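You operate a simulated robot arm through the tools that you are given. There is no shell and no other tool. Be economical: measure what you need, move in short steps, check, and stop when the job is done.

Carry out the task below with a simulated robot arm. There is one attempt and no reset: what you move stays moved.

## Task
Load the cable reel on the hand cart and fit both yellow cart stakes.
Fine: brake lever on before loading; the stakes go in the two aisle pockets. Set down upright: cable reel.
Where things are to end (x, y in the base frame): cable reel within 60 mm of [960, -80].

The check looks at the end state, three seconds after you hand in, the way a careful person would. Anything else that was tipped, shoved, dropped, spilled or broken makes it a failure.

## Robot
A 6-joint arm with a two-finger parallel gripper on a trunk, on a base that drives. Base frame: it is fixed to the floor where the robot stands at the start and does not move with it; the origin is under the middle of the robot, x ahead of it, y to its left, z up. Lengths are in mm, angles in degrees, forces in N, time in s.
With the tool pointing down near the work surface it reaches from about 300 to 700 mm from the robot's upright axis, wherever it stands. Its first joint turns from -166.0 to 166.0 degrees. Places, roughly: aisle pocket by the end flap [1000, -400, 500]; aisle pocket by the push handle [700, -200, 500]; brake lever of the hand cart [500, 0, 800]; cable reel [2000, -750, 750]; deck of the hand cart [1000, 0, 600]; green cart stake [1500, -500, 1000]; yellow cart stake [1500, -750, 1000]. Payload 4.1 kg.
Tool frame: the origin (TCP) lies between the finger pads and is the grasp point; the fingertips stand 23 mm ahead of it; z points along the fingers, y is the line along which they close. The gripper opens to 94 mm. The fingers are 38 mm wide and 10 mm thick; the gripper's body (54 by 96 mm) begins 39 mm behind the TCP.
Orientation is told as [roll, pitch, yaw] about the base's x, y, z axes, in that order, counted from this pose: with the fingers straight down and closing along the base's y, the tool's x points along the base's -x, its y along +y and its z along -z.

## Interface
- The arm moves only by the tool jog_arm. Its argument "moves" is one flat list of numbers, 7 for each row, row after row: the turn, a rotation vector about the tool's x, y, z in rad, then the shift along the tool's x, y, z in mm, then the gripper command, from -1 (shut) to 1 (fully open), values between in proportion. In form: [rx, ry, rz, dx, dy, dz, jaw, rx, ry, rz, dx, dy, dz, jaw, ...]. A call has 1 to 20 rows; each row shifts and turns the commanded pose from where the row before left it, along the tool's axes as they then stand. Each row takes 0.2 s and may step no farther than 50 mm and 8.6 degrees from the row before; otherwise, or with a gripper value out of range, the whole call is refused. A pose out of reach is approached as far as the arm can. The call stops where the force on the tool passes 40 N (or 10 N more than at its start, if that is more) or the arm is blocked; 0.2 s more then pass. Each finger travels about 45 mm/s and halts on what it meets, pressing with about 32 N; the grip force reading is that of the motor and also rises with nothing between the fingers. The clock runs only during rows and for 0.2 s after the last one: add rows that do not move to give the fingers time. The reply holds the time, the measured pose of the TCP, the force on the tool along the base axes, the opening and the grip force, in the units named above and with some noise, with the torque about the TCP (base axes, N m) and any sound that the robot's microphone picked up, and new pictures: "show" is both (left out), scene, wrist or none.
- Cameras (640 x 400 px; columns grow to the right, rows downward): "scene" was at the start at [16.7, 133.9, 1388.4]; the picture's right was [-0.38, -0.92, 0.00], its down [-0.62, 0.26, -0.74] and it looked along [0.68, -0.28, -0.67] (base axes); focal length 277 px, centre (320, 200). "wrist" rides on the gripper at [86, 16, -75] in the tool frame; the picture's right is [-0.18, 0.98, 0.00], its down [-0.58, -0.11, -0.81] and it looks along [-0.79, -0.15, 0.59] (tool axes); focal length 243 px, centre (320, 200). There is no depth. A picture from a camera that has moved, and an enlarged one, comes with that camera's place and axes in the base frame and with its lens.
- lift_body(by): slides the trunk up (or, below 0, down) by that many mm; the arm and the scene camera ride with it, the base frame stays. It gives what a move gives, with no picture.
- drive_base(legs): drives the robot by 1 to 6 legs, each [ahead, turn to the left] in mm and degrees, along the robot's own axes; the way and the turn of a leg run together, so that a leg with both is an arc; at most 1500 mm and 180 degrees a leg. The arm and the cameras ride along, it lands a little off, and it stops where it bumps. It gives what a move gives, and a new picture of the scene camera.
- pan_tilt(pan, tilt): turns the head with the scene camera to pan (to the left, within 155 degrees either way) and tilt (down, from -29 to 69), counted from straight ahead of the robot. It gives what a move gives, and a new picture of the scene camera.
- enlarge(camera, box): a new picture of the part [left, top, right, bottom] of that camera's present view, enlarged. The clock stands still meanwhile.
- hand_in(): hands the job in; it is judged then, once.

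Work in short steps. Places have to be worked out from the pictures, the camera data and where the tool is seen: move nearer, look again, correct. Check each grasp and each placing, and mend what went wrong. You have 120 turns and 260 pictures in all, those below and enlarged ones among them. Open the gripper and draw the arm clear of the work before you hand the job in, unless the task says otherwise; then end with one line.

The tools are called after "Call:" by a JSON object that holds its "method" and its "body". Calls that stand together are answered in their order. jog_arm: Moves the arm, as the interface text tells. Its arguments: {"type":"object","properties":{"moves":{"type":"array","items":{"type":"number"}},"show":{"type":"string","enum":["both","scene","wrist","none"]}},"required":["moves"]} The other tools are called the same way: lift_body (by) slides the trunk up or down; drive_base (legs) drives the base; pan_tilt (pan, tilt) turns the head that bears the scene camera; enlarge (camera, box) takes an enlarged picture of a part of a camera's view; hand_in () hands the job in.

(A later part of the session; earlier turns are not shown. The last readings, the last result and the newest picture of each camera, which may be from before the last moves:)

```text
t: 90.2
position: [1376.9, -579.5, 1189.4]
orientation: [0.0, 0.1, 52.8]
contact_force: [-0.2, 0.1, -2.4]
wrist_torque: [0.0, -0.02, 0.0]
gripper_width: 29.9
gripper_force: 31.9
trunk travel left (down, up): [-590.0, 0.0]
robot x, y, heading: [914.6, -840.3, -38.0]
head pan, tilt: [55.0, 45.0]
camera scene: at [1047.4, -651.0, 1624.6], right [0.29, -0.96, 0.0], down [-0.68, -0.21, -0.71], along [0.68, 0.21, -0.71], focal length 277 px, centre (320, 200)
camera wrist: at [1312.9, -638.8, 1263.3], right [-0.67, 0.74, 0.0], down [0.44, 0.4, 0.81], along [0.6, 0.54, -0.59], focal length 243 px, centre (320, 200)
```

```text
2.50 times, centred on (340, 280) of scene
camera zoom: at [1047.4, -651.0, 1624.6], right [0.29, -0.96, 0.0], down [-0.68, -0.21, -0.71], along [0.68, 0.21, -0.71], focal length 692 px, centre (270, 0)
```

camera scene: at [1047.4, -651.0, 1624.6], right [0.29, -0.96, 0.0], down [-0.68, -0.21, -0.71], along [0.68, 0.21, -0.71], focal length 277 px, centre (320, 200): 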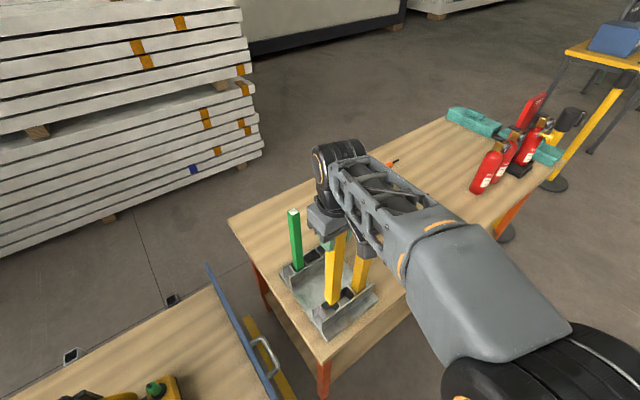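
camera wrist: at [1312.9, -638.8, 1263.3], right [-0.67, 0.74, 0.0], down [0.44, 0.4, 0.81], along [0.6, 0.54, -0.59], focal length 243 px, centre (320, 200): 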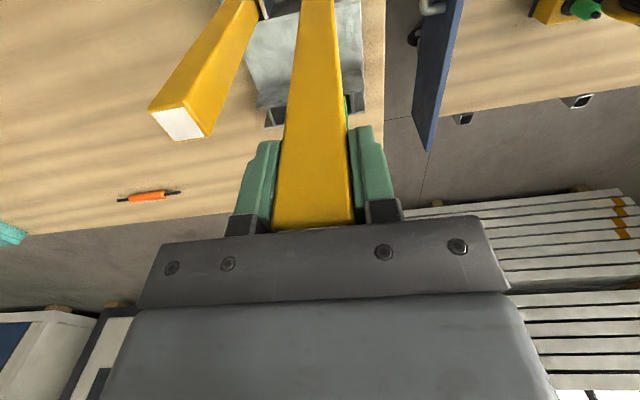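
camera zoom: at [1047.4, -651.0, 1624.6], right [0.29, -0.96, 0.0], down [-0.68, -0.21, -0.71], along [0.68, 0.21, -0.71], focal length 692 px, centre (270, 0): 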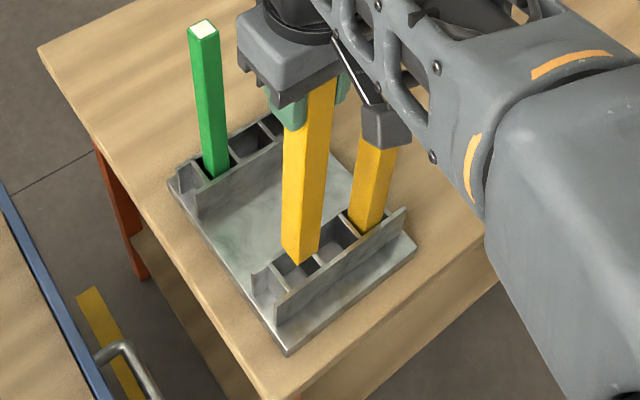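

The stake is free: its bottom is about 305 mm below the TCP, and the stand hasn't moved. I carry it in a straight line over the flap toward the far aisle pocket, around (973,-418).

Call:
{"method": "jog_arm", "body": {"moves": [0, 0, 0, 0, 0, -8, -1, 0, 0, 0, 11.5, 42, 0, -1, 0, 0, 0, 11.5, 42, 0, -1, 0, 0, 0, 11.5, 42, 0, -1, 0, 0, 0, 11.5, 42, 0, -1, 0, 0, 0, 11.5, 42, 0, -1, 0, 0, 0, 11.5, 42, 0, -1, 0, 0, 0, 11.5, 42, 0, -1, 0, 0, 0, 11.5, 42, 0, -1, 0, 0, 0, 11.5, 42, 0, -1, 0, 0, 0, 11.5, 42, 0, -1]}}

Call:
{"method": "pan_tilt", "body": {"pan": 100, "tilt": 60}}

```text
t: 92.3
position: [1121.8, -463.4, 1207.5]
orientation: [0.7, -1.3, 41.4]
contact_force: [0.3, -0.1, -2.3]
wrist_torque: [0.0, 0.02, 0.01]
gripper_width: 29.7
gripper_force: 32.0
trunk travel left (down, up): [-590.0, 0.0]
robot x, y, heading: [910.5, -843.4, -38.2]
head pan, tilt: [55.0, 45.0]
stopped in row 10: the arm was blocked; the commanded pose is now the measured one
camera scene: at [1047.7, -651.1, 1624.6], right [0.29, -0.96, 0.0], down [-0.68, -0.21, -0.71], along [0.68, 0.21, -0.71], focal length 277 px, centre (320, 200)
camera wrist: at [1046.7, -509.3, 1279.9], right [-0.51, 0.86, 0.02], down [0.5, 0.28, 0.82], along [0.7, 0.43, -0.58], focal length 243 px, centre (320, 200)
```

scene: 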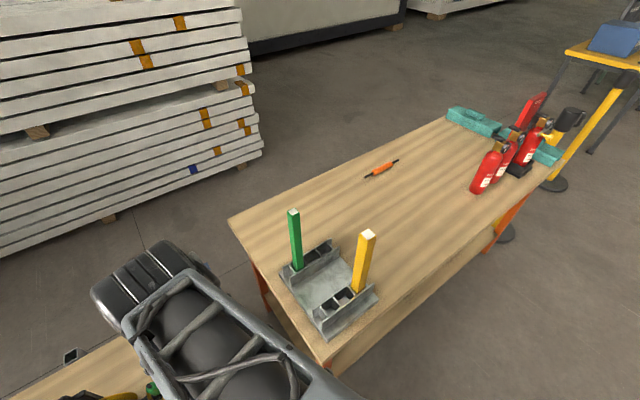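
wrist: 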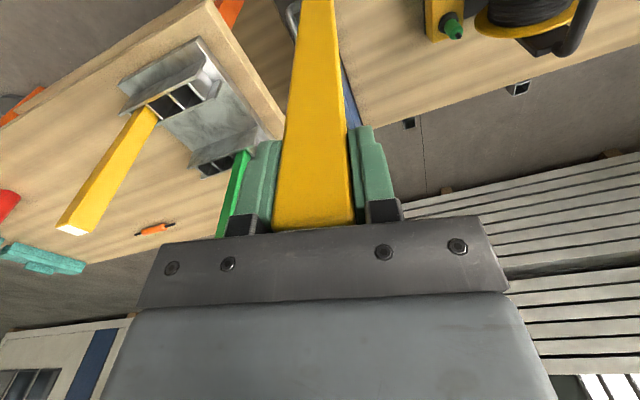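

```text
t: 93.5
position: [1121.1, -464.2, 1207.3]
orientation: [0.6, -1.2, 41.4]
contact_force: [0.3, 0.3, -1.9]
wrist_torque: [-0.02, -0.01, -0.01]
gripper_width: 29.9
gripper_force: 31.8
trunk travel left (down, up): [-590.0, 0.0]
robot x, y, heading: [914.3, -845.9, -38.3]
head pan, tilt: [100.0, 60.0]
camera scene: at [1001.1, -615.8, 1605.1], right [0.88, -0.47, 0.0], down [-0.41, -0.76, -0.5], along [0.24, 0.44, -0.87], focal length 277 px, centre (320, 200)
```

scene: 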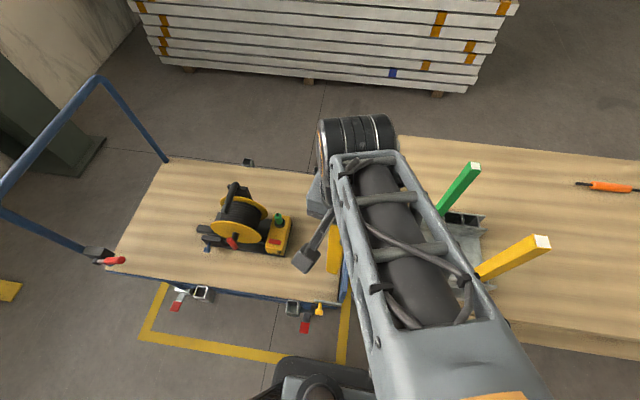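

The arm stopped because turning this far left (past ~100°) runs into the robot's own head mast. So I pull it forward again, restore its orientation, and instead will move the base so the pocket lies ahead of 90°.

Call:
{"method": "jog_arm", "body": {"moves": [0, 0, 0, 0, -35, 0, -1, 0, 0, 0, 0, -35, 0, -1, 0, 0, -0.1, 0, 0, 0, -1, 0.011, 0.021, -0.1, 0, 0, 0, -1], "show": "wrist"}}

```text
t: 94.5
position: [1167.1, -515.3, 1209.5]
orientation: [-0.2, -0.1, 53.0]
contact_force: [0.3, 1.3, -2.9]
wrist_torque: [0.01, 0.0, -0.02]
gripper_width: 29.8
gripper_force: 31.8
trunk travel left (down, up): [-590.0, 0.0]
robot x, y, heading: [916.2, -841.9, -38.1]
head pan, tilt: [100.0, 60.0]
camera wrist: at [1103.6, -574.2, 1282.5], right [-0.67, 0.74, 0.0], down [0.43, 0.4, 0.81], along [0.6, 0.54, -0.59], focal length 243 px, centre (320, 200)
```

wrist: 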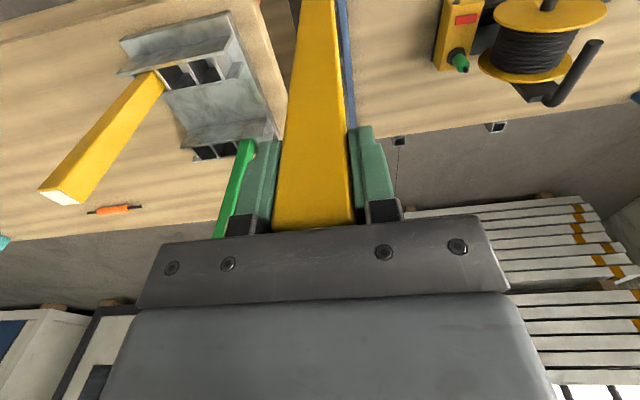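

Now reverse ~280 mm so the far pocket sits at about 80° to the left; the stake rides well above the deck and clear of the reel.

Call:
{"method": "drive_base", "body": {"legs": [[-280, 1]]}}

Call:
{"method": "enlarge", "body": {"camera": "scene", "box": [280, 220, 440, 380]}}

```text
t: 96.4
position: [940.2, -340.2, 1208.2]
orientation: [-0.2, -0.3, 53.8]
contact_force: [-0.8, 0.6, -2.9]
wrist_torque: [0.03, -0.02, -0.01]
gripper_width: 29.7
gripper_force: 32.1
trunk travel left (down, up): [-590.0, 0.0]
robot x, y, heading: [689.0, -670.5, -37.1]
head pan, tilt: [100.0, 60.0]
camera scene: at [775.2, -443.2, 1605.1], right [0.89, -0.46, 0.0], down [-0.4, -0.77, -0.5], along [0.23, 0.44, -0.87], focal length 277 px, centre (320, 200)
```

scene: 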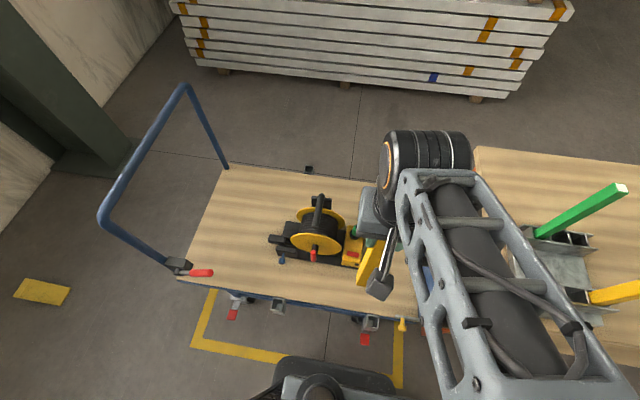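

```text
2.50 times, centred on (360, 300) of scene
camera zoom: at [775.2, -443.2, 1605.1], right [0.89, -0.46, 0.0], down [-0.4, -0.77, -0.5], along [0.23, 0.44, -0.87], focal length 692 px, centre (220, -50)
```

zoom: 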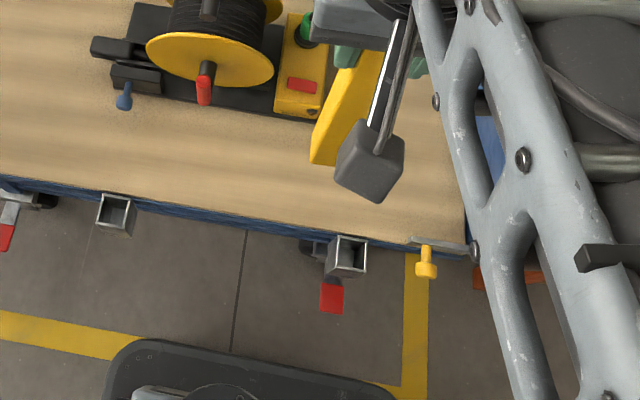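

Both pockets are visible; the far one is near (980,-424). I move over it and lower with the trunk so that the stake's foot hovers above it.

Call:
{"method": "jog_arm", "body": {"moves": [0, 0, 0.017, 10.7, -20.6, 0, -1, 0, 0, 0, 10.7, -20.6, 0, -1, 0, 0, 0, 10.7, -20.6, 0, -1, 0, 0, 0, 10.7, -20.6, 0, -1], "show": "none"}}

Call:
{"method": "lift_body", "body": {"by": -250}}

Call:
{"method": "pan_tilt", "body": {"pan": 80, "tilt": 60}}

Call:
{"method": "jog_arm", "body": {"moves": [0, 0, 0, 0, 0, 0, -1], "show": "wrist"}}

```text
t: 97.4
position: [982.9, -426.7, 1207.1]
orientation: [-0.1, -0.2, 52.8]
contact_force: [-0.8, 0.0, -2.5]
wrist_torque: [0.04, -0.01, 0.0]
gripper_width: 29.9
gripper_force: 31.9
trunk travel left (down, up): [-590.0, 0.0]
robot x, y, heading: [691.1, -670.6, -37.2]
head pan, tilt: [100.0, 60.0]
```

```text
t: 100.0
position: [982.8, -426.9, 957.3]
orientation: [-0.2, -0.2, 52.9]
contact_force: [0.2, 0.0, -3.6]
wrist_torque: [0.01, -0.01, 0.0]
gripper_width: 30.1
gripper_force: 32.4
trunk travel left (down, up): [-340.0, 250.0]
robot x, y, heading: [693.2, -671.1, -37.1]
head pan, tilt: [100.0, 60.0]
```

```text
t: 100.8
position: [983.4, -425.9, 956.7]
orientation: [-0.2, -0.2, 52.9]
contact_force: [-0.1, 0.7, -2.5]
wrist_torque: [-0.03, 0.02, 0.01]
gripper_width: 29.6
gripper_force: 31.8
trunk travel left (down, up): [-340.0, 250.0]
robot x, y, heading: [695.5, -670.4, -37.2]
head pan, tilt: [80.0, 60.0]
camera scene: at [794.2, -457.8, 1355.1], right [0.68, -0.73, 0.0], down [-0.63, -0.59, -0.5], along [0.37, 0.34, -0.87], focal length 277 px, centre (320, 200)
```

scene: 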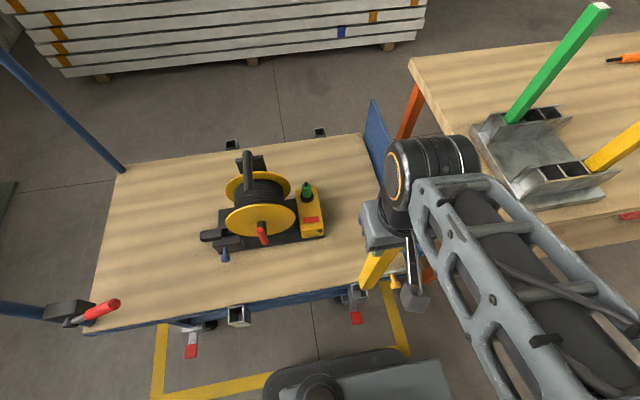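

```text
t: 101.2
position: [981.3, -426.6, 957.2]
orientation: [-0.2, -0.2, 52.9]
contact_force: [0.2, -1.2, -2.6]
wrist_torque: [0.04, 0.02, -0.03]
gripper_width: 29.7
gripper_force: 32.1
trunk travel left (down, up): [-340.0, 250.0]
robot x, y, heading: [694.6, -670.5, -36.9]
head pan, tilt: [80.0, 60.0]
camera wrist: at [918.1, -484.7, 1031.1], right [-0.67, 0.74, 0.0], down [0.43, 0.4, 0.81], along [0.6, 0.54, -0.59], focal length 243 px, centre (320, 200)
```

wrist: 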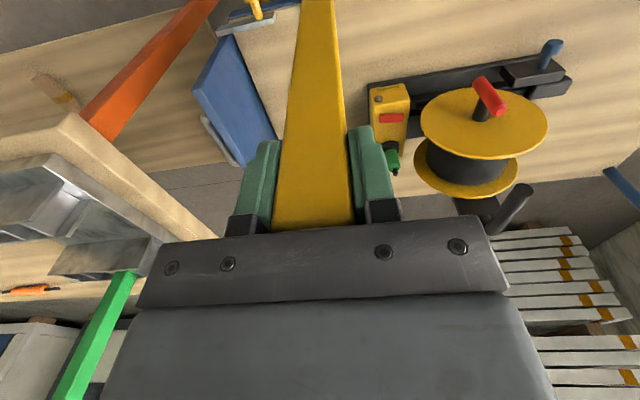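

Call:
{"method": "enlarge", "body": {"camera": "scene", "box": [320, 240, 430, 340]}}

Call:
{"method": "enlarge", "body": {"camera": "scene", "box": [190, 130, 340, 270]}}

```text
4.00 times, centred on (375, 290) of scene
camera zoom: at [794.2, -457.8, 1355.1], right [0.68, -0.73, 0.0], down [-0.64, -0.59, -0.5], along [0.37, 0.34, -0.87], focal length 1108 px, centre (100, -160)
```

zoom: 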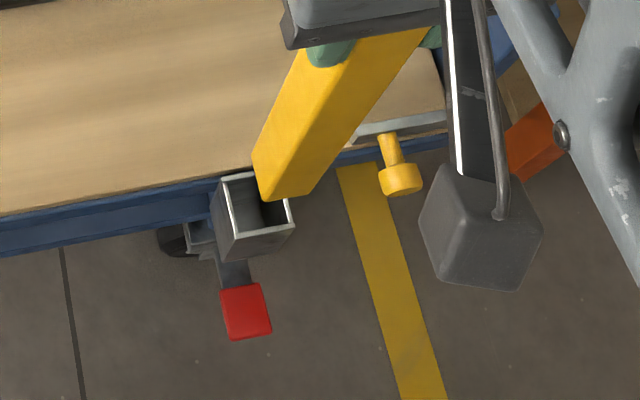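

```text
2.86 times, centred on (265, 200) of scene
camera zoom: at [794.2, -457.8, 1355.1], right [0.68, -0.73, 0.0], down [-0.64, -0.59, -0.5], along [0.37, 0.34, -0.87], focal length 792 px, centre (477, 200)
```

zoom: 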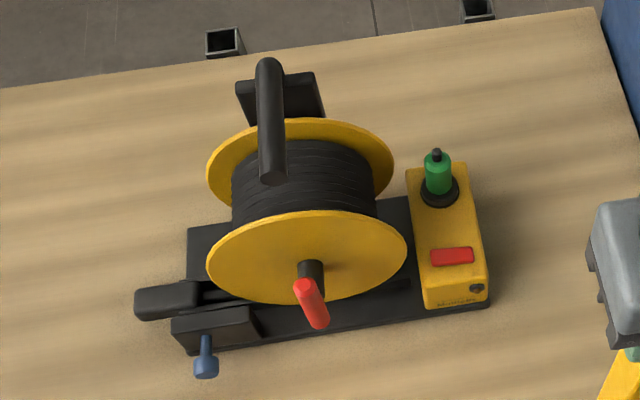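

Seen in the same camera, the stake's foot is ~6 mm off the pocket centre. I correct and lower 55 mm, then compare again.

Call:
{"method": "jog_arm", "body": {"moves": [0, 0, 0, -4, 4, 0, -1, 0, 0, 0, 0, 0, 18, -1, 0, 0, 0, 0, 0, 18, -1, 0, 0, 0, 0, 0, 18, -1], "show": "none"}}

Call:
{"method": "enlarge", "body": {"camera": "scene", "box": [335, 260, 415, 320]}}

```text
t: 102.2
position: [982.6, -420.7, 900.8]
orientation: [-0.2, -0.3, 52.9]
contact_force: [0.6, -0.3, -3.4]
wrist_torque: [0.01, -0.05, 0.0]
gripper_width: 29.7
gripper_force: 32.1
trunk travel left (down, up): [-340.0, 250.0]
robot x, y, heading: [694.4, -670.5, -37.2]
head pan, tilt: [80.0, 60.0]
```

```text
6.67 times, centred on (375, 290) of scene
camera zoom: at [794.2, -457.8, 1355.2], right [0.68, -0.73, 0.0], down [-0.64, -0.59, -0.5], along [0.37, 0.34, -0.87], focal length 1847 px, centre (-47, -400)
```

zoom: 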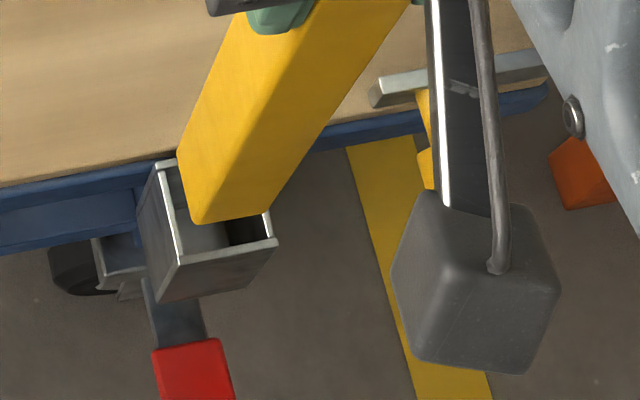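

The foot is now nearly over the opening. I shift ~2 mm outward and lower gently, watching the force.

Call:
{"method": "jog_arm", "body": {"moves": [0, 0, 0, 2, 0, 4, -1, 0, 0, 0, 0, 0, 4, -1, 0, 0, 0, 0, 0, 4, -1, 0, 0, 0, 0, 0, 3, -1, 0, 0, 0, 0, 0, 0, -1], "show": "none"}}

Call:
{"method": "enlarge", "body": {"camera": "scene", "box": [335, 260, 415, 320]}}

```text
t: 103.4
position: [980.8, -422.1, 887.5]
orientation: [-0.1, -0.3, 52.9]
contact_force: [1.1, 1.2, -3.5]
wrist_torque: [0.02, 0.02, -0.05]
gripper_width: 29.8
gripper_force: 31.8
trunk travel left (down, up): [-340.0, 250.0]
robot x, y, heading: [694.1, -671.8, -37.1]
head pan, tilt: [80.0, 60.0]
```

```text
6.67 times, centred on (375, 290) of scene
camera zoom: at [794.2, -457.8, 1355.1], right [0.68, -0.73, 0.0], down [-0.64, -0.59, -0.5], along [0.37, 0.34, -0.87], focal length 1847 px, centre (-47, -400)
```

zoom: 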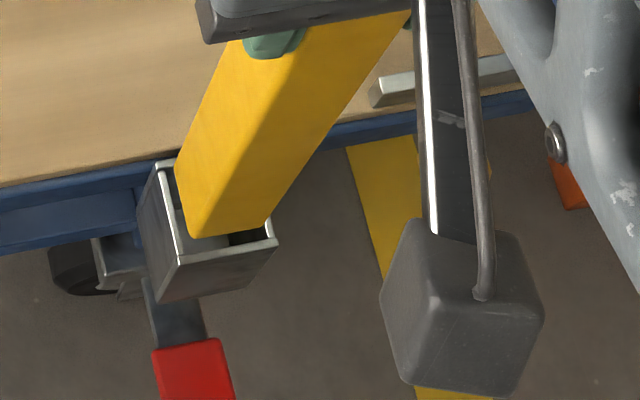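

Call:
{"method": "enlarge", "body": {"camera": "scene", "box": [350, 280, 382, 304]}}

```text
16.00 times, centred on (366, 292) of scene
camera zoom: at [794.2, -457.8, 1355.1], right [0.68, -0.73, 0.0], down [-0.64, -0.59, -0.5], along [0.37, 0.34, -0.87], focal length 4432 px, centre (-416, -1272)
```

zoom: 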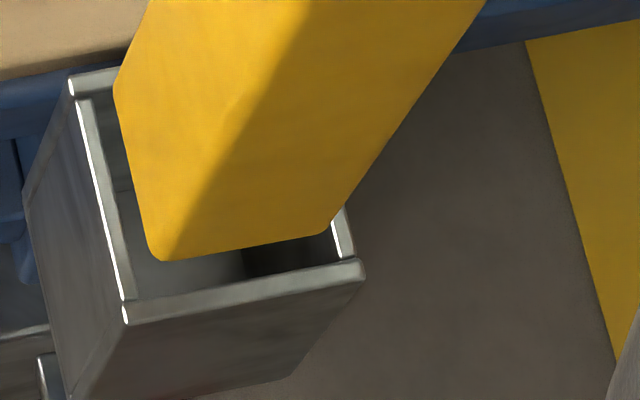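

The foot is centred in the opening and parallel to it. I lower it in, a few mm at a time.

Call:
{"method": "jog_arm", "body": {"moves": [0, 0, 0, 0, 0, 5, -1, 0, 0, 0, 0, 0, 5, -1, 0, 0, 0, 0, 0, 5, -1, 0, 0, 0, 0, 0, 5, -1, 0, 0, 0, 0, 0, 5, -1, 0, 0, 0, 0, 0, 0, -1], "show": "none"}}

Call:
{"method": "enlarge", "body": {"camera": "scene", "box": [345, 270, 393, 306]}}

```text
t: 104.8
position: [981.2, -424.0, 862.5]
orientation: [-0.2, -0.2, 52.9]
contact_force: [0.0, -0.6, -2.9]
wrist_torque: [0.01, -0.02, -0.04]
gripper_width: 29.6
gripper_force: 31.8
trunk travel left (down, up): [-340.0, 250.0]
robot x, y, heading: [694.7, -672.5, -37.2]
head pan, tilt: [80.0, 60.0]
```

```text
11.11 times, centred on (369, 288) of scene
camera zoom: at [794.2, -457.8, 1355.1], right [0.68, -0.73, 0.0], down [-0.64, -0.59, -0.5], along [0.37, 0.34, -0.87], focal length 3078 px, centre (-224, -778)
```

zoom: 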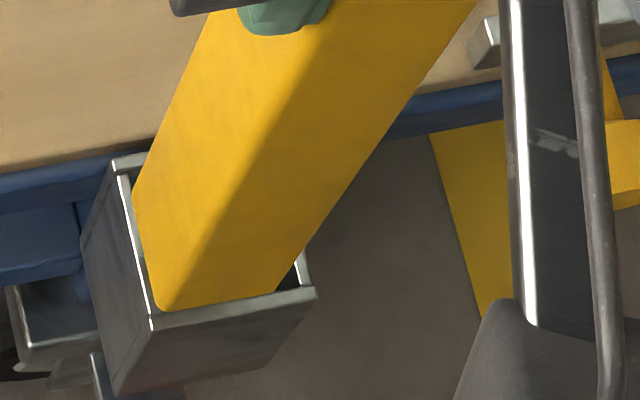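

Call:
{"method": "jog_arm", "body": {"moves": [0, 0, 0, 0, -0.5, 5, -1, 0, 0, 0, 0, 0, 5, -1, 0, 0, 0, 0, 0, 5, -1, 0, 0, 0, 0, 0, 5, -1, 0, 0, 0, 0, 0, 5, -1, 0, 0, 0, 0, 0, 0, -1], "show": "none"}}

Call:
{"method": "enlarge", "body": {"camera": "scene", "box": [345, 270, 393, 306]}}

```text
t: 106.2
position: [981.6, -423.5, 839.4]
orientation: [-0.2, -0.1, 53.0]
contact_force: [0.2, -0.1, -2.3]
wrist_torque: [0.0, -0.01, 0.0]
gripper_width: 29.6
gripper_force: 32.2
trunk travel left (down, up): [-340.0, 250.0]
robot x, y, heading: [692.4, -673.3, -37.2]
head pan, tilt: [80.0, 60.0]
```

```text
11.11 times, centred on (369, 288) of scene
camera zoom: at [794.3, -457.8, 1355.1], right [0.68, -0.73, 0.0], down [-0.64, -0.59, -0.5], along [0.37, 0.34, -0.87], focal length 3078 px, centre (-224, -778)
```

zoom: 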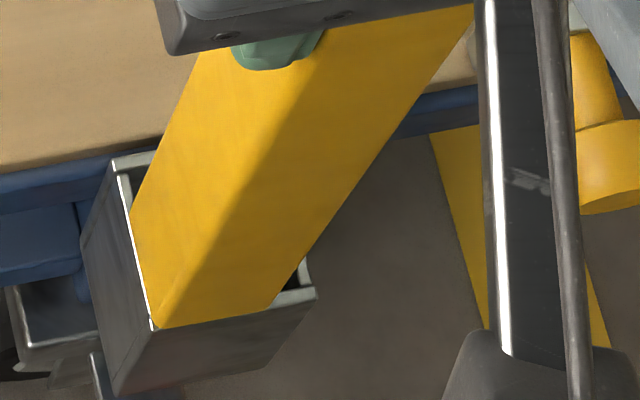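

Call:
{"method": "enlarge", "body": {"camera": "scene", "box": [350, 280, 382, 304]}}

Call:
{"method": "pan_tilt", "body": {"pan": 125, "tilt": 55}}

```text
16.00 times, centred on (366, 292) of scene
camera zoom: at [794.3, -457.8, 1355.1], right [0.68, -0.73, 0.0], down [-0.64, -0.59, -0.5], along [0.37, 0.34, -0.87], focal length 4432 px, centre (-416, -1272)
```

zoom: 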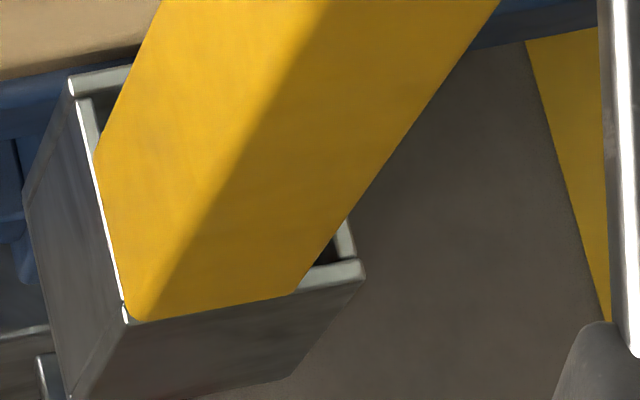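

```text
t: 107.3
position: [980.9, -423.9, 839.7]
orientation: [-0.1, -0.2, 52.9]
contact_force: [0.3, 0.1, -3.3]
wrist_torque: [-0.02, 0.0, 0.01]
gripper_width: 30.0
gripper_force: 31.8
trunk travel left (down, up): [-340.0, 250.0]
robot x, y, heading: [690.6, -673.6, -37.2]
head pan, tilt: [125.0, 55.0]
camera scene: at [748.1, -431.1, 1361.2], right [1.0, -0.04, 0.0], down [-0.03, -0.82, -0.57], along [0.02, 0.57, -0.82], focal length 277 px, centre (320, 200)
```

scene: 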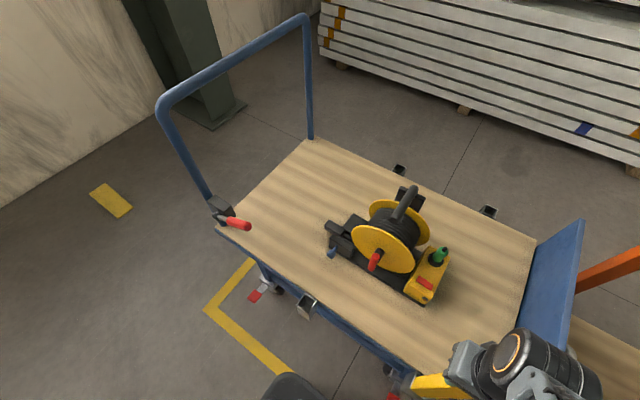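

Measured consistently, the stake foot is ~274 mm below the TCP (not 305), so it is still about 9 mm above the rim and offset ~7.5 mm along the cart and ~9 mm outward. I raise a little, correct, and re-check at pan 80.

Call:
{"method": "jog_arm", "body": {"moves": [0, 0, 0, 0, 0, -6, -1, 0, 0, 0, -5, -4, 0, -1, 0, 0, 0, -4.4, -3.5, 0, -1, 0, 0, 0, 0, 0, 0, -1], "show": "none"}}

Call:
{"method": "pan_tilt", "body": {"pan": 80, "tilt": 60}}

Call:
{"method": "enlarge", "body": {"camera": "scene", "box": [350, 280, 382, 304]}}

```text
t: 108.3
position: [992.9, -419.3, 844.4]
orientation: [-0.2, -0.3, 52.9]
contact_force: [-0.4, -0.3, -3.0]
wrist_torque: [0.02, 0.0, -0.02]
gripper_width: 30.0
gripper_force: 31.9
trunk travel left (down, up): [-340.0, 250.0]
robot x, y, heading: [693.7, -672.7, -36.9]
head pan, tilt: [125.0, 55.0]
```

```text
t: 109.5
position: [993.1, -419.2, 844.2]
orientation: [-0.2, -0.2, 52.9]
contact_force: [0.0, 0.6, -2.8]
wrist_torque: [0.03, 0.01, 0.01]
gripper_width: 29.7
gripper_force: 31.7
trunk travel left (down, up): [-340.0, 250.0]
robot x, y, heading: [694.7, -671.5, -37.2]
head pan, tilt: [80.0, 60.0]
camera scene: at [794.2, -457.8, 1355.1], right [0.68, -0.73, 0.0], down [-0.63, -0.59, -0.5], along [0.37, 0.34, -0.87], focal length 277 px, centre (320, 200)
```

scene: 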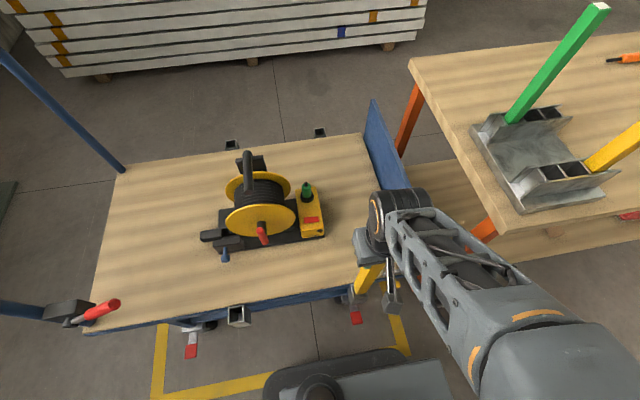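

```text
16.00 times, centred on (366, 292) of scene
camera zoom: at [794.2, -457.8, 1355.1], right [0.68, -0.73, 0.0], down [-0.63, -0.59, -0.5], along [0.37, 0.34, -0.87], focal length 4432 px, centre (-416, -1272)
```

zoom: 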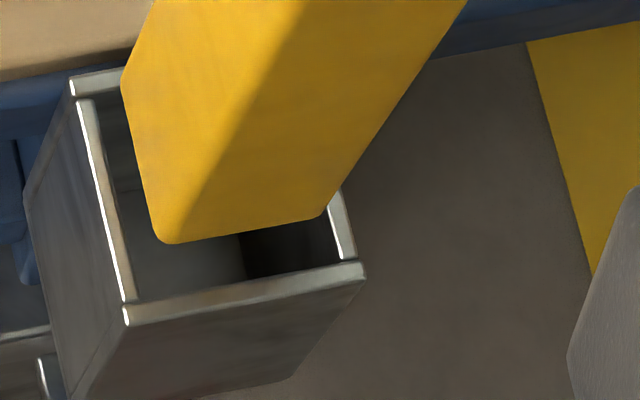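

Nearly centred. I nudge 1.5 mm outward and 0.8 mm forward and lower 12 mm.

Call:
{"method": "jog_arm", "body": {"moves": [0, 0, 0, 1.5, -0.8, 3, -1, 0, 0, 0, 0, 0, 3, -1, 0, 0, 0, 0, 0, 3, -1, 0, 0, 0, 0, 0, 3, -1, 0, 0, 0, 0, 0, 0, -1], "show": "none"}}

Call:
{"method": "enlarge", "body": {"camera": "scene", "box": [350, 280, 382, 304]}}

```text
t: 110.7
position: [993.5, -420.6, 832.5]
orientation: [-0.2, -0.3, 52.8]
contact_force: [0.8, -0.3, -2.5]
wrist_torque: [-0.02, 0.04, 0.04]
gripper_width: 30.0
gripper_force: 32.5
trunk travel left (down, up): [-340.0, 250.0]
robot x, y, heading: [695.1, -670.8, -37.1]
head pan, tilt: [80.0, 60.0]
```

```text
16.00 times, centred on (366, 292) of scene
camera zoom: at [794.3, -457.8, 1355.1], right [0.68, -0.73, 0.0], down [-0.64, -0.59, -0.5], along [0.37, 0.34, -0.87], focal length 4432 px, centre (-416, -1272)
```

zoom: 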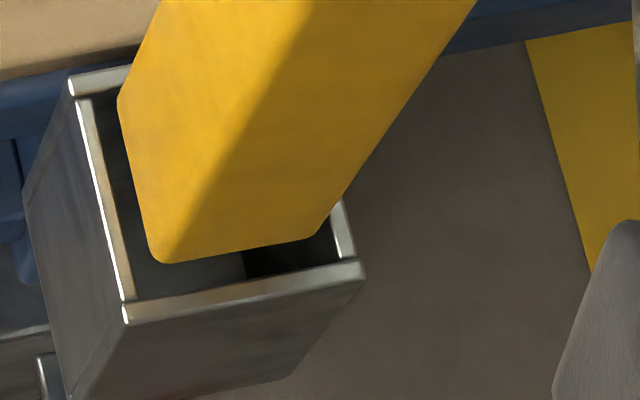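

Call:
{"method": "jog_arm", "body": {"moves": [0, 0, 0, 0, 0, 3, -1, 0, 0, 0, 0, 0, 3, -1, 0, 0, 0, 0, 0, 3, -1, 0, 0, 0, 0, 0, 3, -1, 0, 0, 0, 0, 0, 3, -1, 0, 0, 0, 0, 0, 0, -1], "show": "none"}}

Call:
{"method": "enlarge", "body": {"camera": "scene", "box": [350, 280, 382, 304]}}

```text
t: 112.1
position: [991.1, -420.4, 816.0]
orientation: [-0.2, -0.1, 52.9]
contact_force: [-0.2, -0.1, -2.6]
wrist_torque: [0.01, 0.02, 0.0]
gripper_width: 29.8
gripper_force: 32.1
trunk travel left (down, up): [-340.0, 250.0]
robot x, y, heading: [694.5, -668.9, -37.1]
head pan, tilt: [80.0, 60.0]
```

```text
16.00 times, centred on (366, 292) of scene
camera zoom: at [794.3, -457.8, 1355.1], right [0.68, -0.73, 0.0], down [-0.64, -0.59, -0.5], along [0.37, 0.34, -0.87], focal length 4432 px, centre (-416, -1272)
```

zoom: 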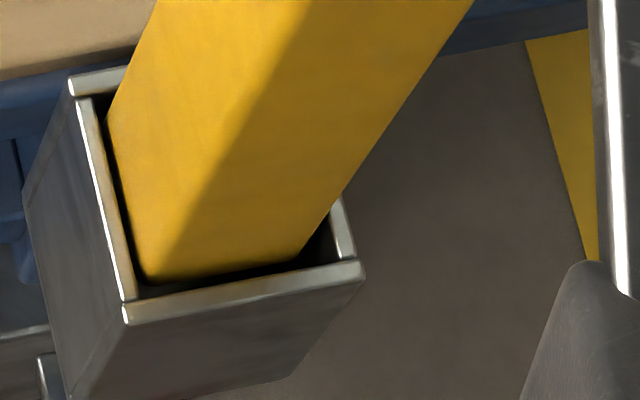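

It's entering the pocket. I continue down in steps, monitoring force.

Call:
{"method": "jog_arm", "body": {"moves": [0, 0, 0, 0, -0.8, 4, -1, 0, 0, 0, 0, 0, 4, -1, 0, 0, 0, 0, 0, 4, -1, 0, 0, 0, 0, 0, 4, -1, 0, 0, 0, 0, 0, 4, -1, 0, 0, 0, 0, 0, 0, -1], "show": "none"}}

Call:
{"method": "enlarge", "body": {"camera": "scene", "box": [350, 280, 382, 304]}}

```text
t: 113.5
position: [993.7, -422.0, 796.7]
orientation: [-0.1, -0.1, 52.9]
contact_force: [0.1, 0.6, -2.7]
wrist_torque: [-0.02, 0.03, 0.0]
gripper_width: 29.7
gripper_force: 32.4
trunk travel left (down, up): [-340.0, 250.0]
robot x, y, heading: [691.0, -675.6, -37.5]
head pan, tilt: [80.0, 60.0]
```

```text
16.00 times, centred on (366, 292) of scene
camera zoom: at [794.3, -457.8, 1355.1], right [0.68, -0.73, 0.0], down [-0.64, -0.59, -0.5], along [0.37, 0.34, -0.87], focal length 4432 px, centre (-416, -1272)
```

zoom: 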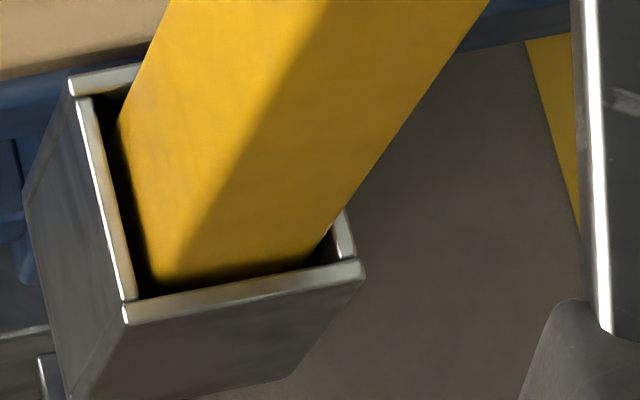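

It's clearly inside with gaps all round. Continue lowering to the bottom.

Call:
{"method": "jog_arm", "body": {"moves": [0, 0, 0, 0, 0, 5, -1, 0, 0, 0, 0, 0, 5, -1, 0, 0, 0, 0, 0, 5, -1, 0, 0, 0, 0, 0, 5, -1, 0, 0, 0, 0, 0, 5, -1, 0, 0, 0, 0, 0, 5, -1, 0, 0, 0, 0, 0, 5, -1, 0, 0, 0, 0, 0, 5, -1], "show": "none"}}

Call:
{"method": "enlarge", "body": {"camera": "scene", "box": [340, 260, 396, 302]}}

```text
t: 115.3
position: [994.5, -421.6, 756.2]
orientation: [-0.2, -0.2, 52.8]
contact_force: [-0.6, 0.9, -3.3]
wrist_torque: [0.15, 0.3, 0.01]
gripper_width: 29.5
gripper_force: 31.9
trunk travel left (down, up): [-340.0, 250.0]
robot x, y, heading: [693.3, -672.4, -37.2]
head pan, tilt: [80.0, 60.0]
```

```text
9.52 times, centred on (368, 281) of scene
camera zoom: at [794.2, -457.8, 1355.1], right [0.68, -0.73, 0.0], down [-0.64, -0.59, -0.5], along [0.37, 0.34, -0.87], focal length 2638 px, centre (-137, -571)
```

zoom: 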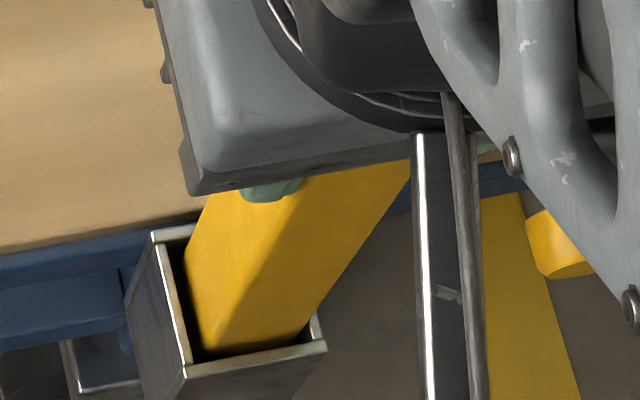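

Call:
{"method": "jog_arm", "body": {"moves": [0, 0, 0, 0, 0, 4, -1, 0, 0, 0, 0, 0, 4, -1, 0, 0, 0, 0, 0, 4, -1, 0, 0, 0, 0, 0, 4, -1, 0, 0, 0, 0, 0, 4, -1, 0, 0, 0, 0, 0, 0, -1], "show": "none"}}

```text
t: 116.7
position: [994.6, -423.0, 737.8]
orientation: [-0.2, -0.1, 52.9]
contact_force: [0.3, -0.5, -2.4]
wrist_torque: [-0.03, 0.04, 0.03]
gripper_width: 30.0
gripper_force: 31.4
trunk travel left (down, up): [-340.0, 250.0]
robot x, y, heading: [696.7, -674.0, -37.3]
head pan, tilt: [80.0, 60.0]
```

Call:
{"method": "jog_arm", "body": {"moves": [0, 0, 0, 0, 0, 4, -1, 0, 0, 0, 0, 0, 4, -1, 0, 0, 0, 0, 0, 4, -1, 0, 0, 0, 0, 0, 4, -1, 0, 0, 0, 0, 0, 4, -1, 0, 0, 0, 0, 0, 4, -1, 0, 0, 0, 0, 0, 0, -1], "show": "scene"}}

```text
t: 117.4
position: [994.6, -421.0, 730.8]
orientation: [-0.3, -0.5, 52.9]
contact_force: [-3.6, -3.9, 20.8]
wrist_torque: [-0.86, 0.98, 0.1]
gripper_width: 29.8
gripper_force: 31.8
trunk travel left (down, up): [-340.0, 250.0]
robot x, y, heading: [692.1, -674.9, -37.3]
head pan, tilt: [80.0, 60.0]
stopped in row 3: the force on the tool passed its limit at 46 N (the readings are from after the stop); the commanded pose is now the measured one
camera scene: at [793.1, -459.1, 1355.5], right [0.68, -0.73, 0.0], down [-0.63, -0.59, -0.5], along [0.37, 0.34, -0.87], focal length 277 px, centre (320, 200)
```

scene: 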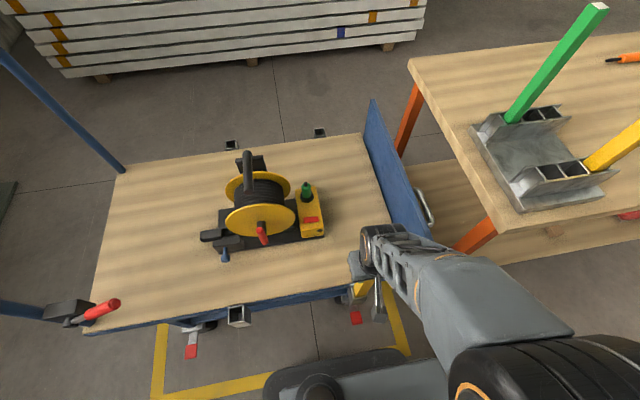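

The stake bottomed out ~100 mm deep. I open and rise clear.

Call:
{"method": "jog_arm", "body": {"moves": [0, 0, 0, 0, 0, -2, -1, 0, 0, 0, 0, 0, 0, 0.1, 0, 0, 0, 0, 0, 0, 0.6, 0, 0, 0, 0, 0, 0, 0.6, 0, 0, 0, 0, 0, 0, 0.6, 0, 0, 0, 0, 0, -25, 0.6, 0, 0, 0, 0, 0, -40, 0.6, 0, 0, 0, 0, 0, -40, 0.6]}}

Call:
{"method": "enlarge", "body": {"camera": "scene", "box": [320, 220, 430, 320]}}

```text
t: 119.2
position: [993.5, -419.8, 835.2]
orientation: [-0.3, -0.5, 52.9]
contact_force: [-0.7, 0.2, -0.2]
wrist_torque: [-0.05, 0.0, 0.02]
gripper_width: 75.0
gripper_force: 0.0
trunk travel left (down, up): [-340.0, 250.0]
robot x, y, heading: [692.9, -671.4, -37.4]
head pan, tilt: [80.0, 60.0]
camera scene: at [794.3, -457.9, 1355.1], right [0.68, -0.73, 0.0], down [-0.64, -0.59, -0.5], along [0.37, 0.34, -0.87], focal length 277 px, centre (320, 200)
camera wrist: at [928.5, -478.7, 908.9], right [-0.67, 0.74, 0.0], down [0.43, 0.39, 0.81], along [0.6, 0.54, -0.59], focal length 243 px, centre (320, 200)
```

scene: 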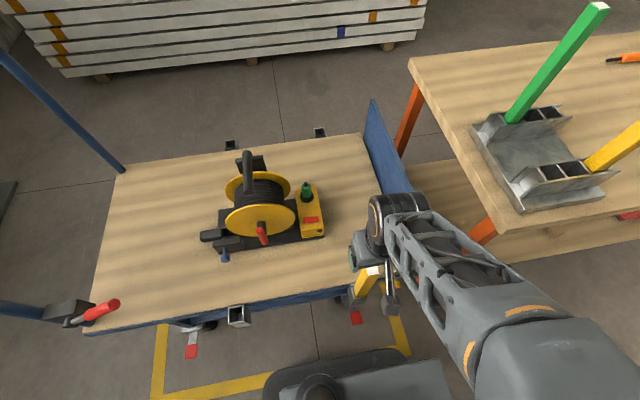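
wrist: 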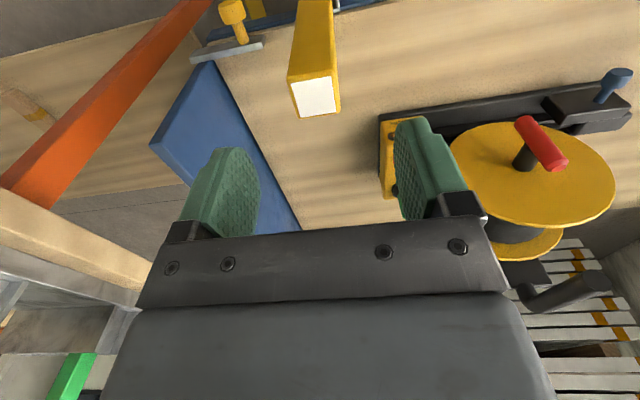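

```text
4.00 times, centred on (375, 270) of scene
camera zoom: at [794.3, -457.9, 1355.1], right [0.68, -0.73, 0.0], down [-0.64, -0.59, -0.5], along [0.37, 0.34, -0.87], focal length 1108 px, centre (100, -80)
```

zoom: 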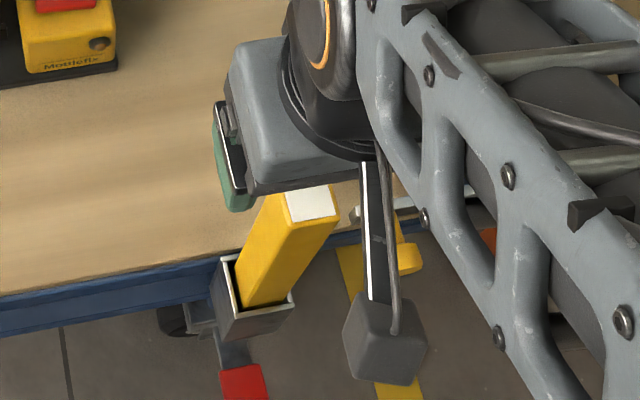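

Stake 1 is seated in the far aisle pocket. I raise up and drive forward for the second yellow stake.

Call:
{"method": "lift_body", "body": {"by": 250}}

Call:
{"method": "jog_arm", "body": {"moves": [0, 0, 0, 0, 0, -40, 1, 0, 0, 0, 0, 0, -40, 1, 0, 0, 0, 0, 0, -35, 1, 0.004, 0.007, 0, 0, 0, 0, 1], "show": "none"}}

Call:
{"method": "drive_base", "body": {"legs": [[350, 0]]}}

```text
t: 121.8
position: [993.5, -419.9, 1085.0]
orientation: [-0.1, -0.5, 52.9]
contact_force: [0.0, 0.0, 0.1]
wrist_torque: [0.01, -0.02, 0.02]
gripper_width: 75.2
gripper_force: 0.1
trunk travel left (down, up): [-590.0, 0.0]
robot x, y, heading: [691.5, -670.8, -37.0]
head pan, tilt: [80.0, 60.0]
```

```text
t: 122.8
position: [990.1, -418.8, 1200.7]
orientation: [-0.5, -0.1, 52.8]
contact_force: [0.2, -0.5, 0.1]
wrist_torque: [-0.02, 0.0, 0.01]
gripper_width: 93.8
gripper_force: 0.2
trunk travel left (down, up): [-590.0, 0.0]
robot x, y, heading: [692.0, -671.0, -37.3]
head pan, tilt: [80.0, 60.0]
```

```text
t: 125.0
position: [1267.2, -634.5, 1200.4]
orientation: [-0.5, 0.0, 52.3]
contact_force: [1.4, 0.3, -0.3]
wrist_torque: [0.02, 0.01, 0.01]
gripper_width: 94.0
gripper_force: 0.0
trunk travel left (down, up): [-590.0, 0.0]
robot x, y, heading: [967.2, -882.8, -37.9]
head pan, tilt: [80.0, 60.0]
camera scene: at [1071.1, -669.7, 1605.2], right [0.67, -0.74, 0.0], down [-0.64, -0.58, -0.5], along [0.37, 0.34, -0.87], focal length 277 px, centre (320, 200)
```

scene: 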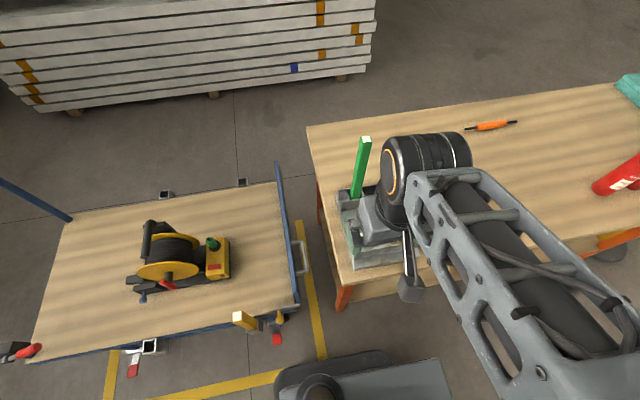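

Call:
{"method": "jog_arm", "body": {"moves": [-0.008, 0, -0.009, 0, 0, 0, 1, 0, 0, 0, -7.7, -39, 0, 1, 0, 0, 0, -7.7, -39, 0, 1, 0, 0, 0, -7.7, -39, 0, 1, 0, 0, 0, -7.7, -39, 0, 1], "show": "none"}}

Call:
{"method": "enlarge", "body": {"camera": "wrist", "box": [160, 0, 480, 240]}}

```text
t: 126.2
position: [1411.2, -706.1, 1198.6]
orientation: [0.1, 0.0, 52.6]
contact_force: [0.8, 0.0, 0.3]
wrist_torque: [0.0, 0.0, 0.02]
gripper_width: 93.8
gripper_force: 0.1
trunk travel left (down, up): [-590.0, 0.0]
robot x, y, heading: [965.5, -881.8, -37.8]
head pan, tilt: [80.0, 60.0]
```

```text
1.67 times, centred on (320, 120) of wrist
camera zoom: at [1347.7, -763.6, 1273.1], right [-0.67, 0.74, 0.0], down [0.44, 0.4, 0.81], along [0.6, 0.54, -0.59], focal length 404 px, centre (320, 333)
```

zoom: 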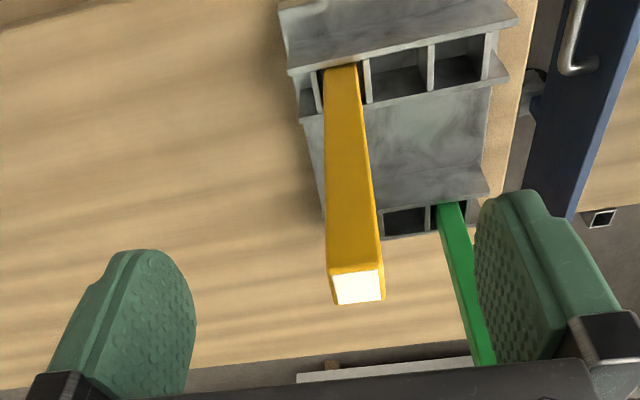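

Stake 2's top is at (1458,-637). I move over it, descend and grip as before.

Call:
{"method": "jog_arm", "body": {"moves": [0, 0, 0, -42, 2.5, 0, 1, 0, 0, 0, -41.7, 2.2, 0, 1, 0, 0, 0, 0, 0, 30, 1, 0, 0, 0, 0, 0, 25, 1], "show": "wrist"}}

```text
t: 127.2
position: [1459.5, -633.5, 1145.3]
orientation: [0.0, -0.2, 52.7]
contact_force: [-0.1, 0.1, 0.0]
wrist_torque: [-0.03, 0.0, 0.0]
gripper_width: 94.0
gripper_force: 0.0
trunk travel left (down, up): [-590.0, 0.0]
robot x, y, heading: [966.6, -883.9, -37.8]
head pan, tilt: [80.0, 60.0]
camera wrist: at [1394.9, -692.2, 1219.3], right [-0.67, 0.74, 0.0], down [0.44, 0.4, 0.81], along [0.6, 0.54, -0.59], focal length 243 px, centre (320, 200)
```

wrist: 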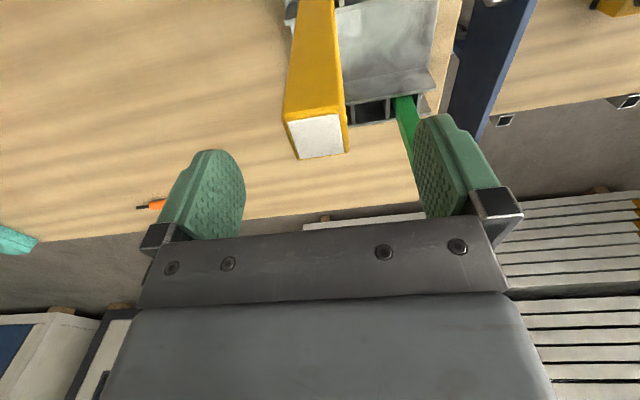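

Call:
{"method": "jog_arm", "body": {"moves": [0, 0, 0, 4, 0, 18, 1, 0, 0, 0, 0, 0, 18, 1, 0, 0, 0, 0, 0, 17, 1, 0, 0, 0, 0, 0, 0, -1, 0, 0, 0, 0, 0, 0, -1, 0, 0, 0, 0, 0, 0, -1, 0, 0, 0, 0, 0, 0, -1, 0, 0, 0, 0, 0, 0, -1, 0, 0, 0, 0, 0, 0, -1], "show": "wrist"}}

```text
t: 129.2
position: [1456.1, -637.2, 1092.7]
orientation: [0.0, -0.1, 52.7]
contact_force: [1.0, 0.3, -0.1]
wrist_torque: [-0.08, -0.09, 0.01]
gripper_width: 29.9
gripper_force: 31.9
trunk travel left (down, up): [-590.0, 0.0]
robot x, y, heading: [968.4, -884.7, -37.9]
head pan, tilt: [80.0, 60.0]
camera wrist: at [1392.2, -694.7, 1166.8], right [-0.67, 0.74, 0.0], down [0.44, 0.4, 0.81], along [0.6, 0.54, -0.59], focal length 243 px, centre (320, 200)
```

wrist: 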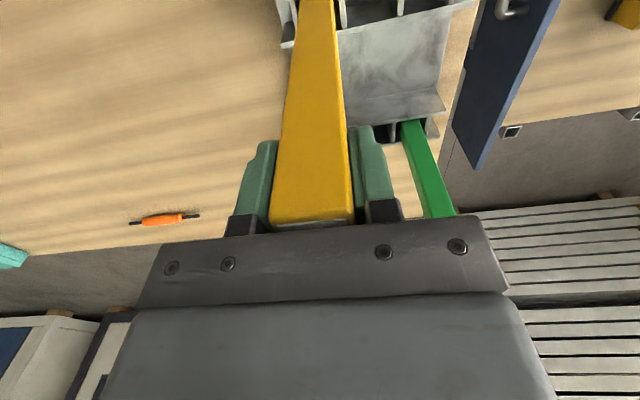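

Gripped. I lift it out and bring it round to the robot's left side at safe height.

Call:
{"method": "jog_arm", "body": {"moves": [0, 0, 0, 0, 0, -10, -1, 0, 0, 0, 0, 0, -15, -1, 0, 0, 0, 0, 0, -15, -1, 0, 0, 0, 0, 0, -15, -1, 0, 0, 0, 0, 0, -15, -1, 0, 0, 0, 0, 0, -15, -1, 0, 0, 0, 0, 0, -20, -1, 0, 0, 0, 13.7, 34.4, 0, -1, 0, 0, 0, 13.7, 34.4, 0, -1, 0, 0, 0, 13.7, 34.4, 0, -1, 0, 0, 0, 13.7, 34.4, 0, -1, 0, 0, 0, 13.7, 34.4, 0, -1, 0, 0, 0, 13.7, 34.4, 0, -1], "show": "scene"}}

```text
t: 132.1
position: [1239.9, -578.6, 1195.2]
orientation: [0.0, -0.1, 52.7]
contact_force: [-0.6, 0.5, -2.0]
wrist_torque: [0.01, 0.01, 0.03]
gripper_width: 29.6
gripper_force: 31.6
trunk travel left (down, up): [-590.0, 0.0]
robot x, y, heading: [962.9, -880.0, -37.7]
head pan, tilt: [80.0, 60.0]
camera scene: at [1070.1, -669.2, 1605.2], right [0.67, -0.74, 0.0], down [-0.64, -0.58, -0.5], along [0.37, 0.34, -0.87], focal length 277 px, centre (320, 200)
```

scene: 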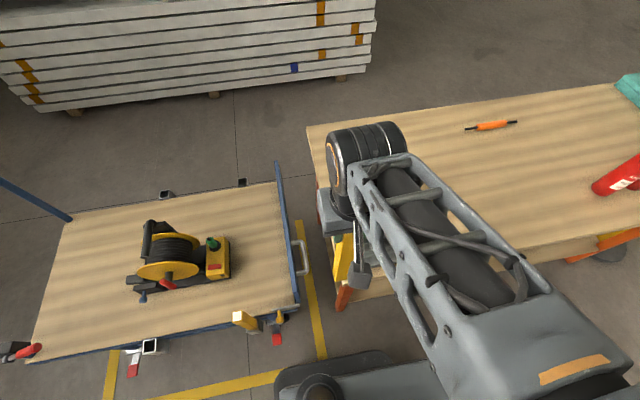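

Stake 2 is free. Now reverse ~665 mm to stand beside the near pocket.

Call:
{"method": "drive_base", "body": {"legs": [[-665, 0.6]]}}

```text
t: 135.7
position: [704.1, -170.9, 1195.5]
orientation: [0.0, -0.1, 54.1]
contact_force: [0.2, 0.4, -2.7]
wrist_torque: [-0.01, 0.01, 0.02]
gripper_width: 29.9
gripper_force: 32.4
trunk travel left (down, up): [-590.0, 0.0]
robot x, y, heading: [437.2, -480.2, -36.5]
head pan, tilt: [80.0, 60.0]
camera scene: at [536.5, -265.8, 1605.1], right [0.69, -0.72, 0.0], down [-0.63, -0.6, -0.5], along [0.36, 0.34, -0.87], focal length 277 px, centre (320, 200)
```

scene: 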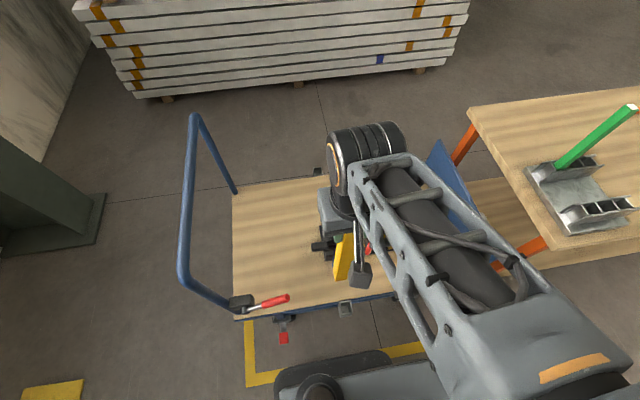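

Call:
{"method": "enlarge", "body": {"camera": "scene", "box": [320, 280, 400, 340]}}

```text
6.67 times, centred on (360, 310) of scene
camera zoom: at [536.5, -265.8, 1605.1], right [0.69, -0.72, 0.0], down [-0.63, -0.6, -0.5], along [0.36, 0.34, -0.87], focal length 1847 px, centre (53, -533)
```

zoom: 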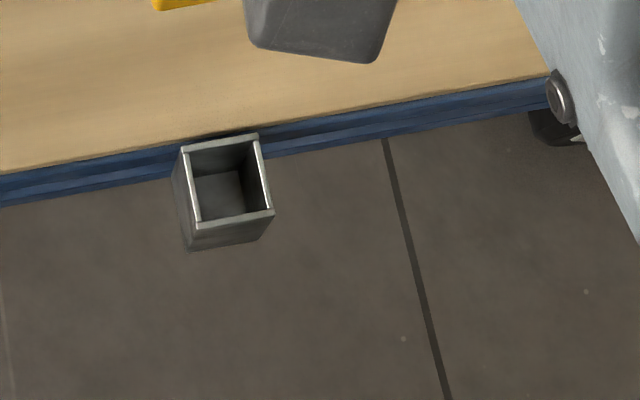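

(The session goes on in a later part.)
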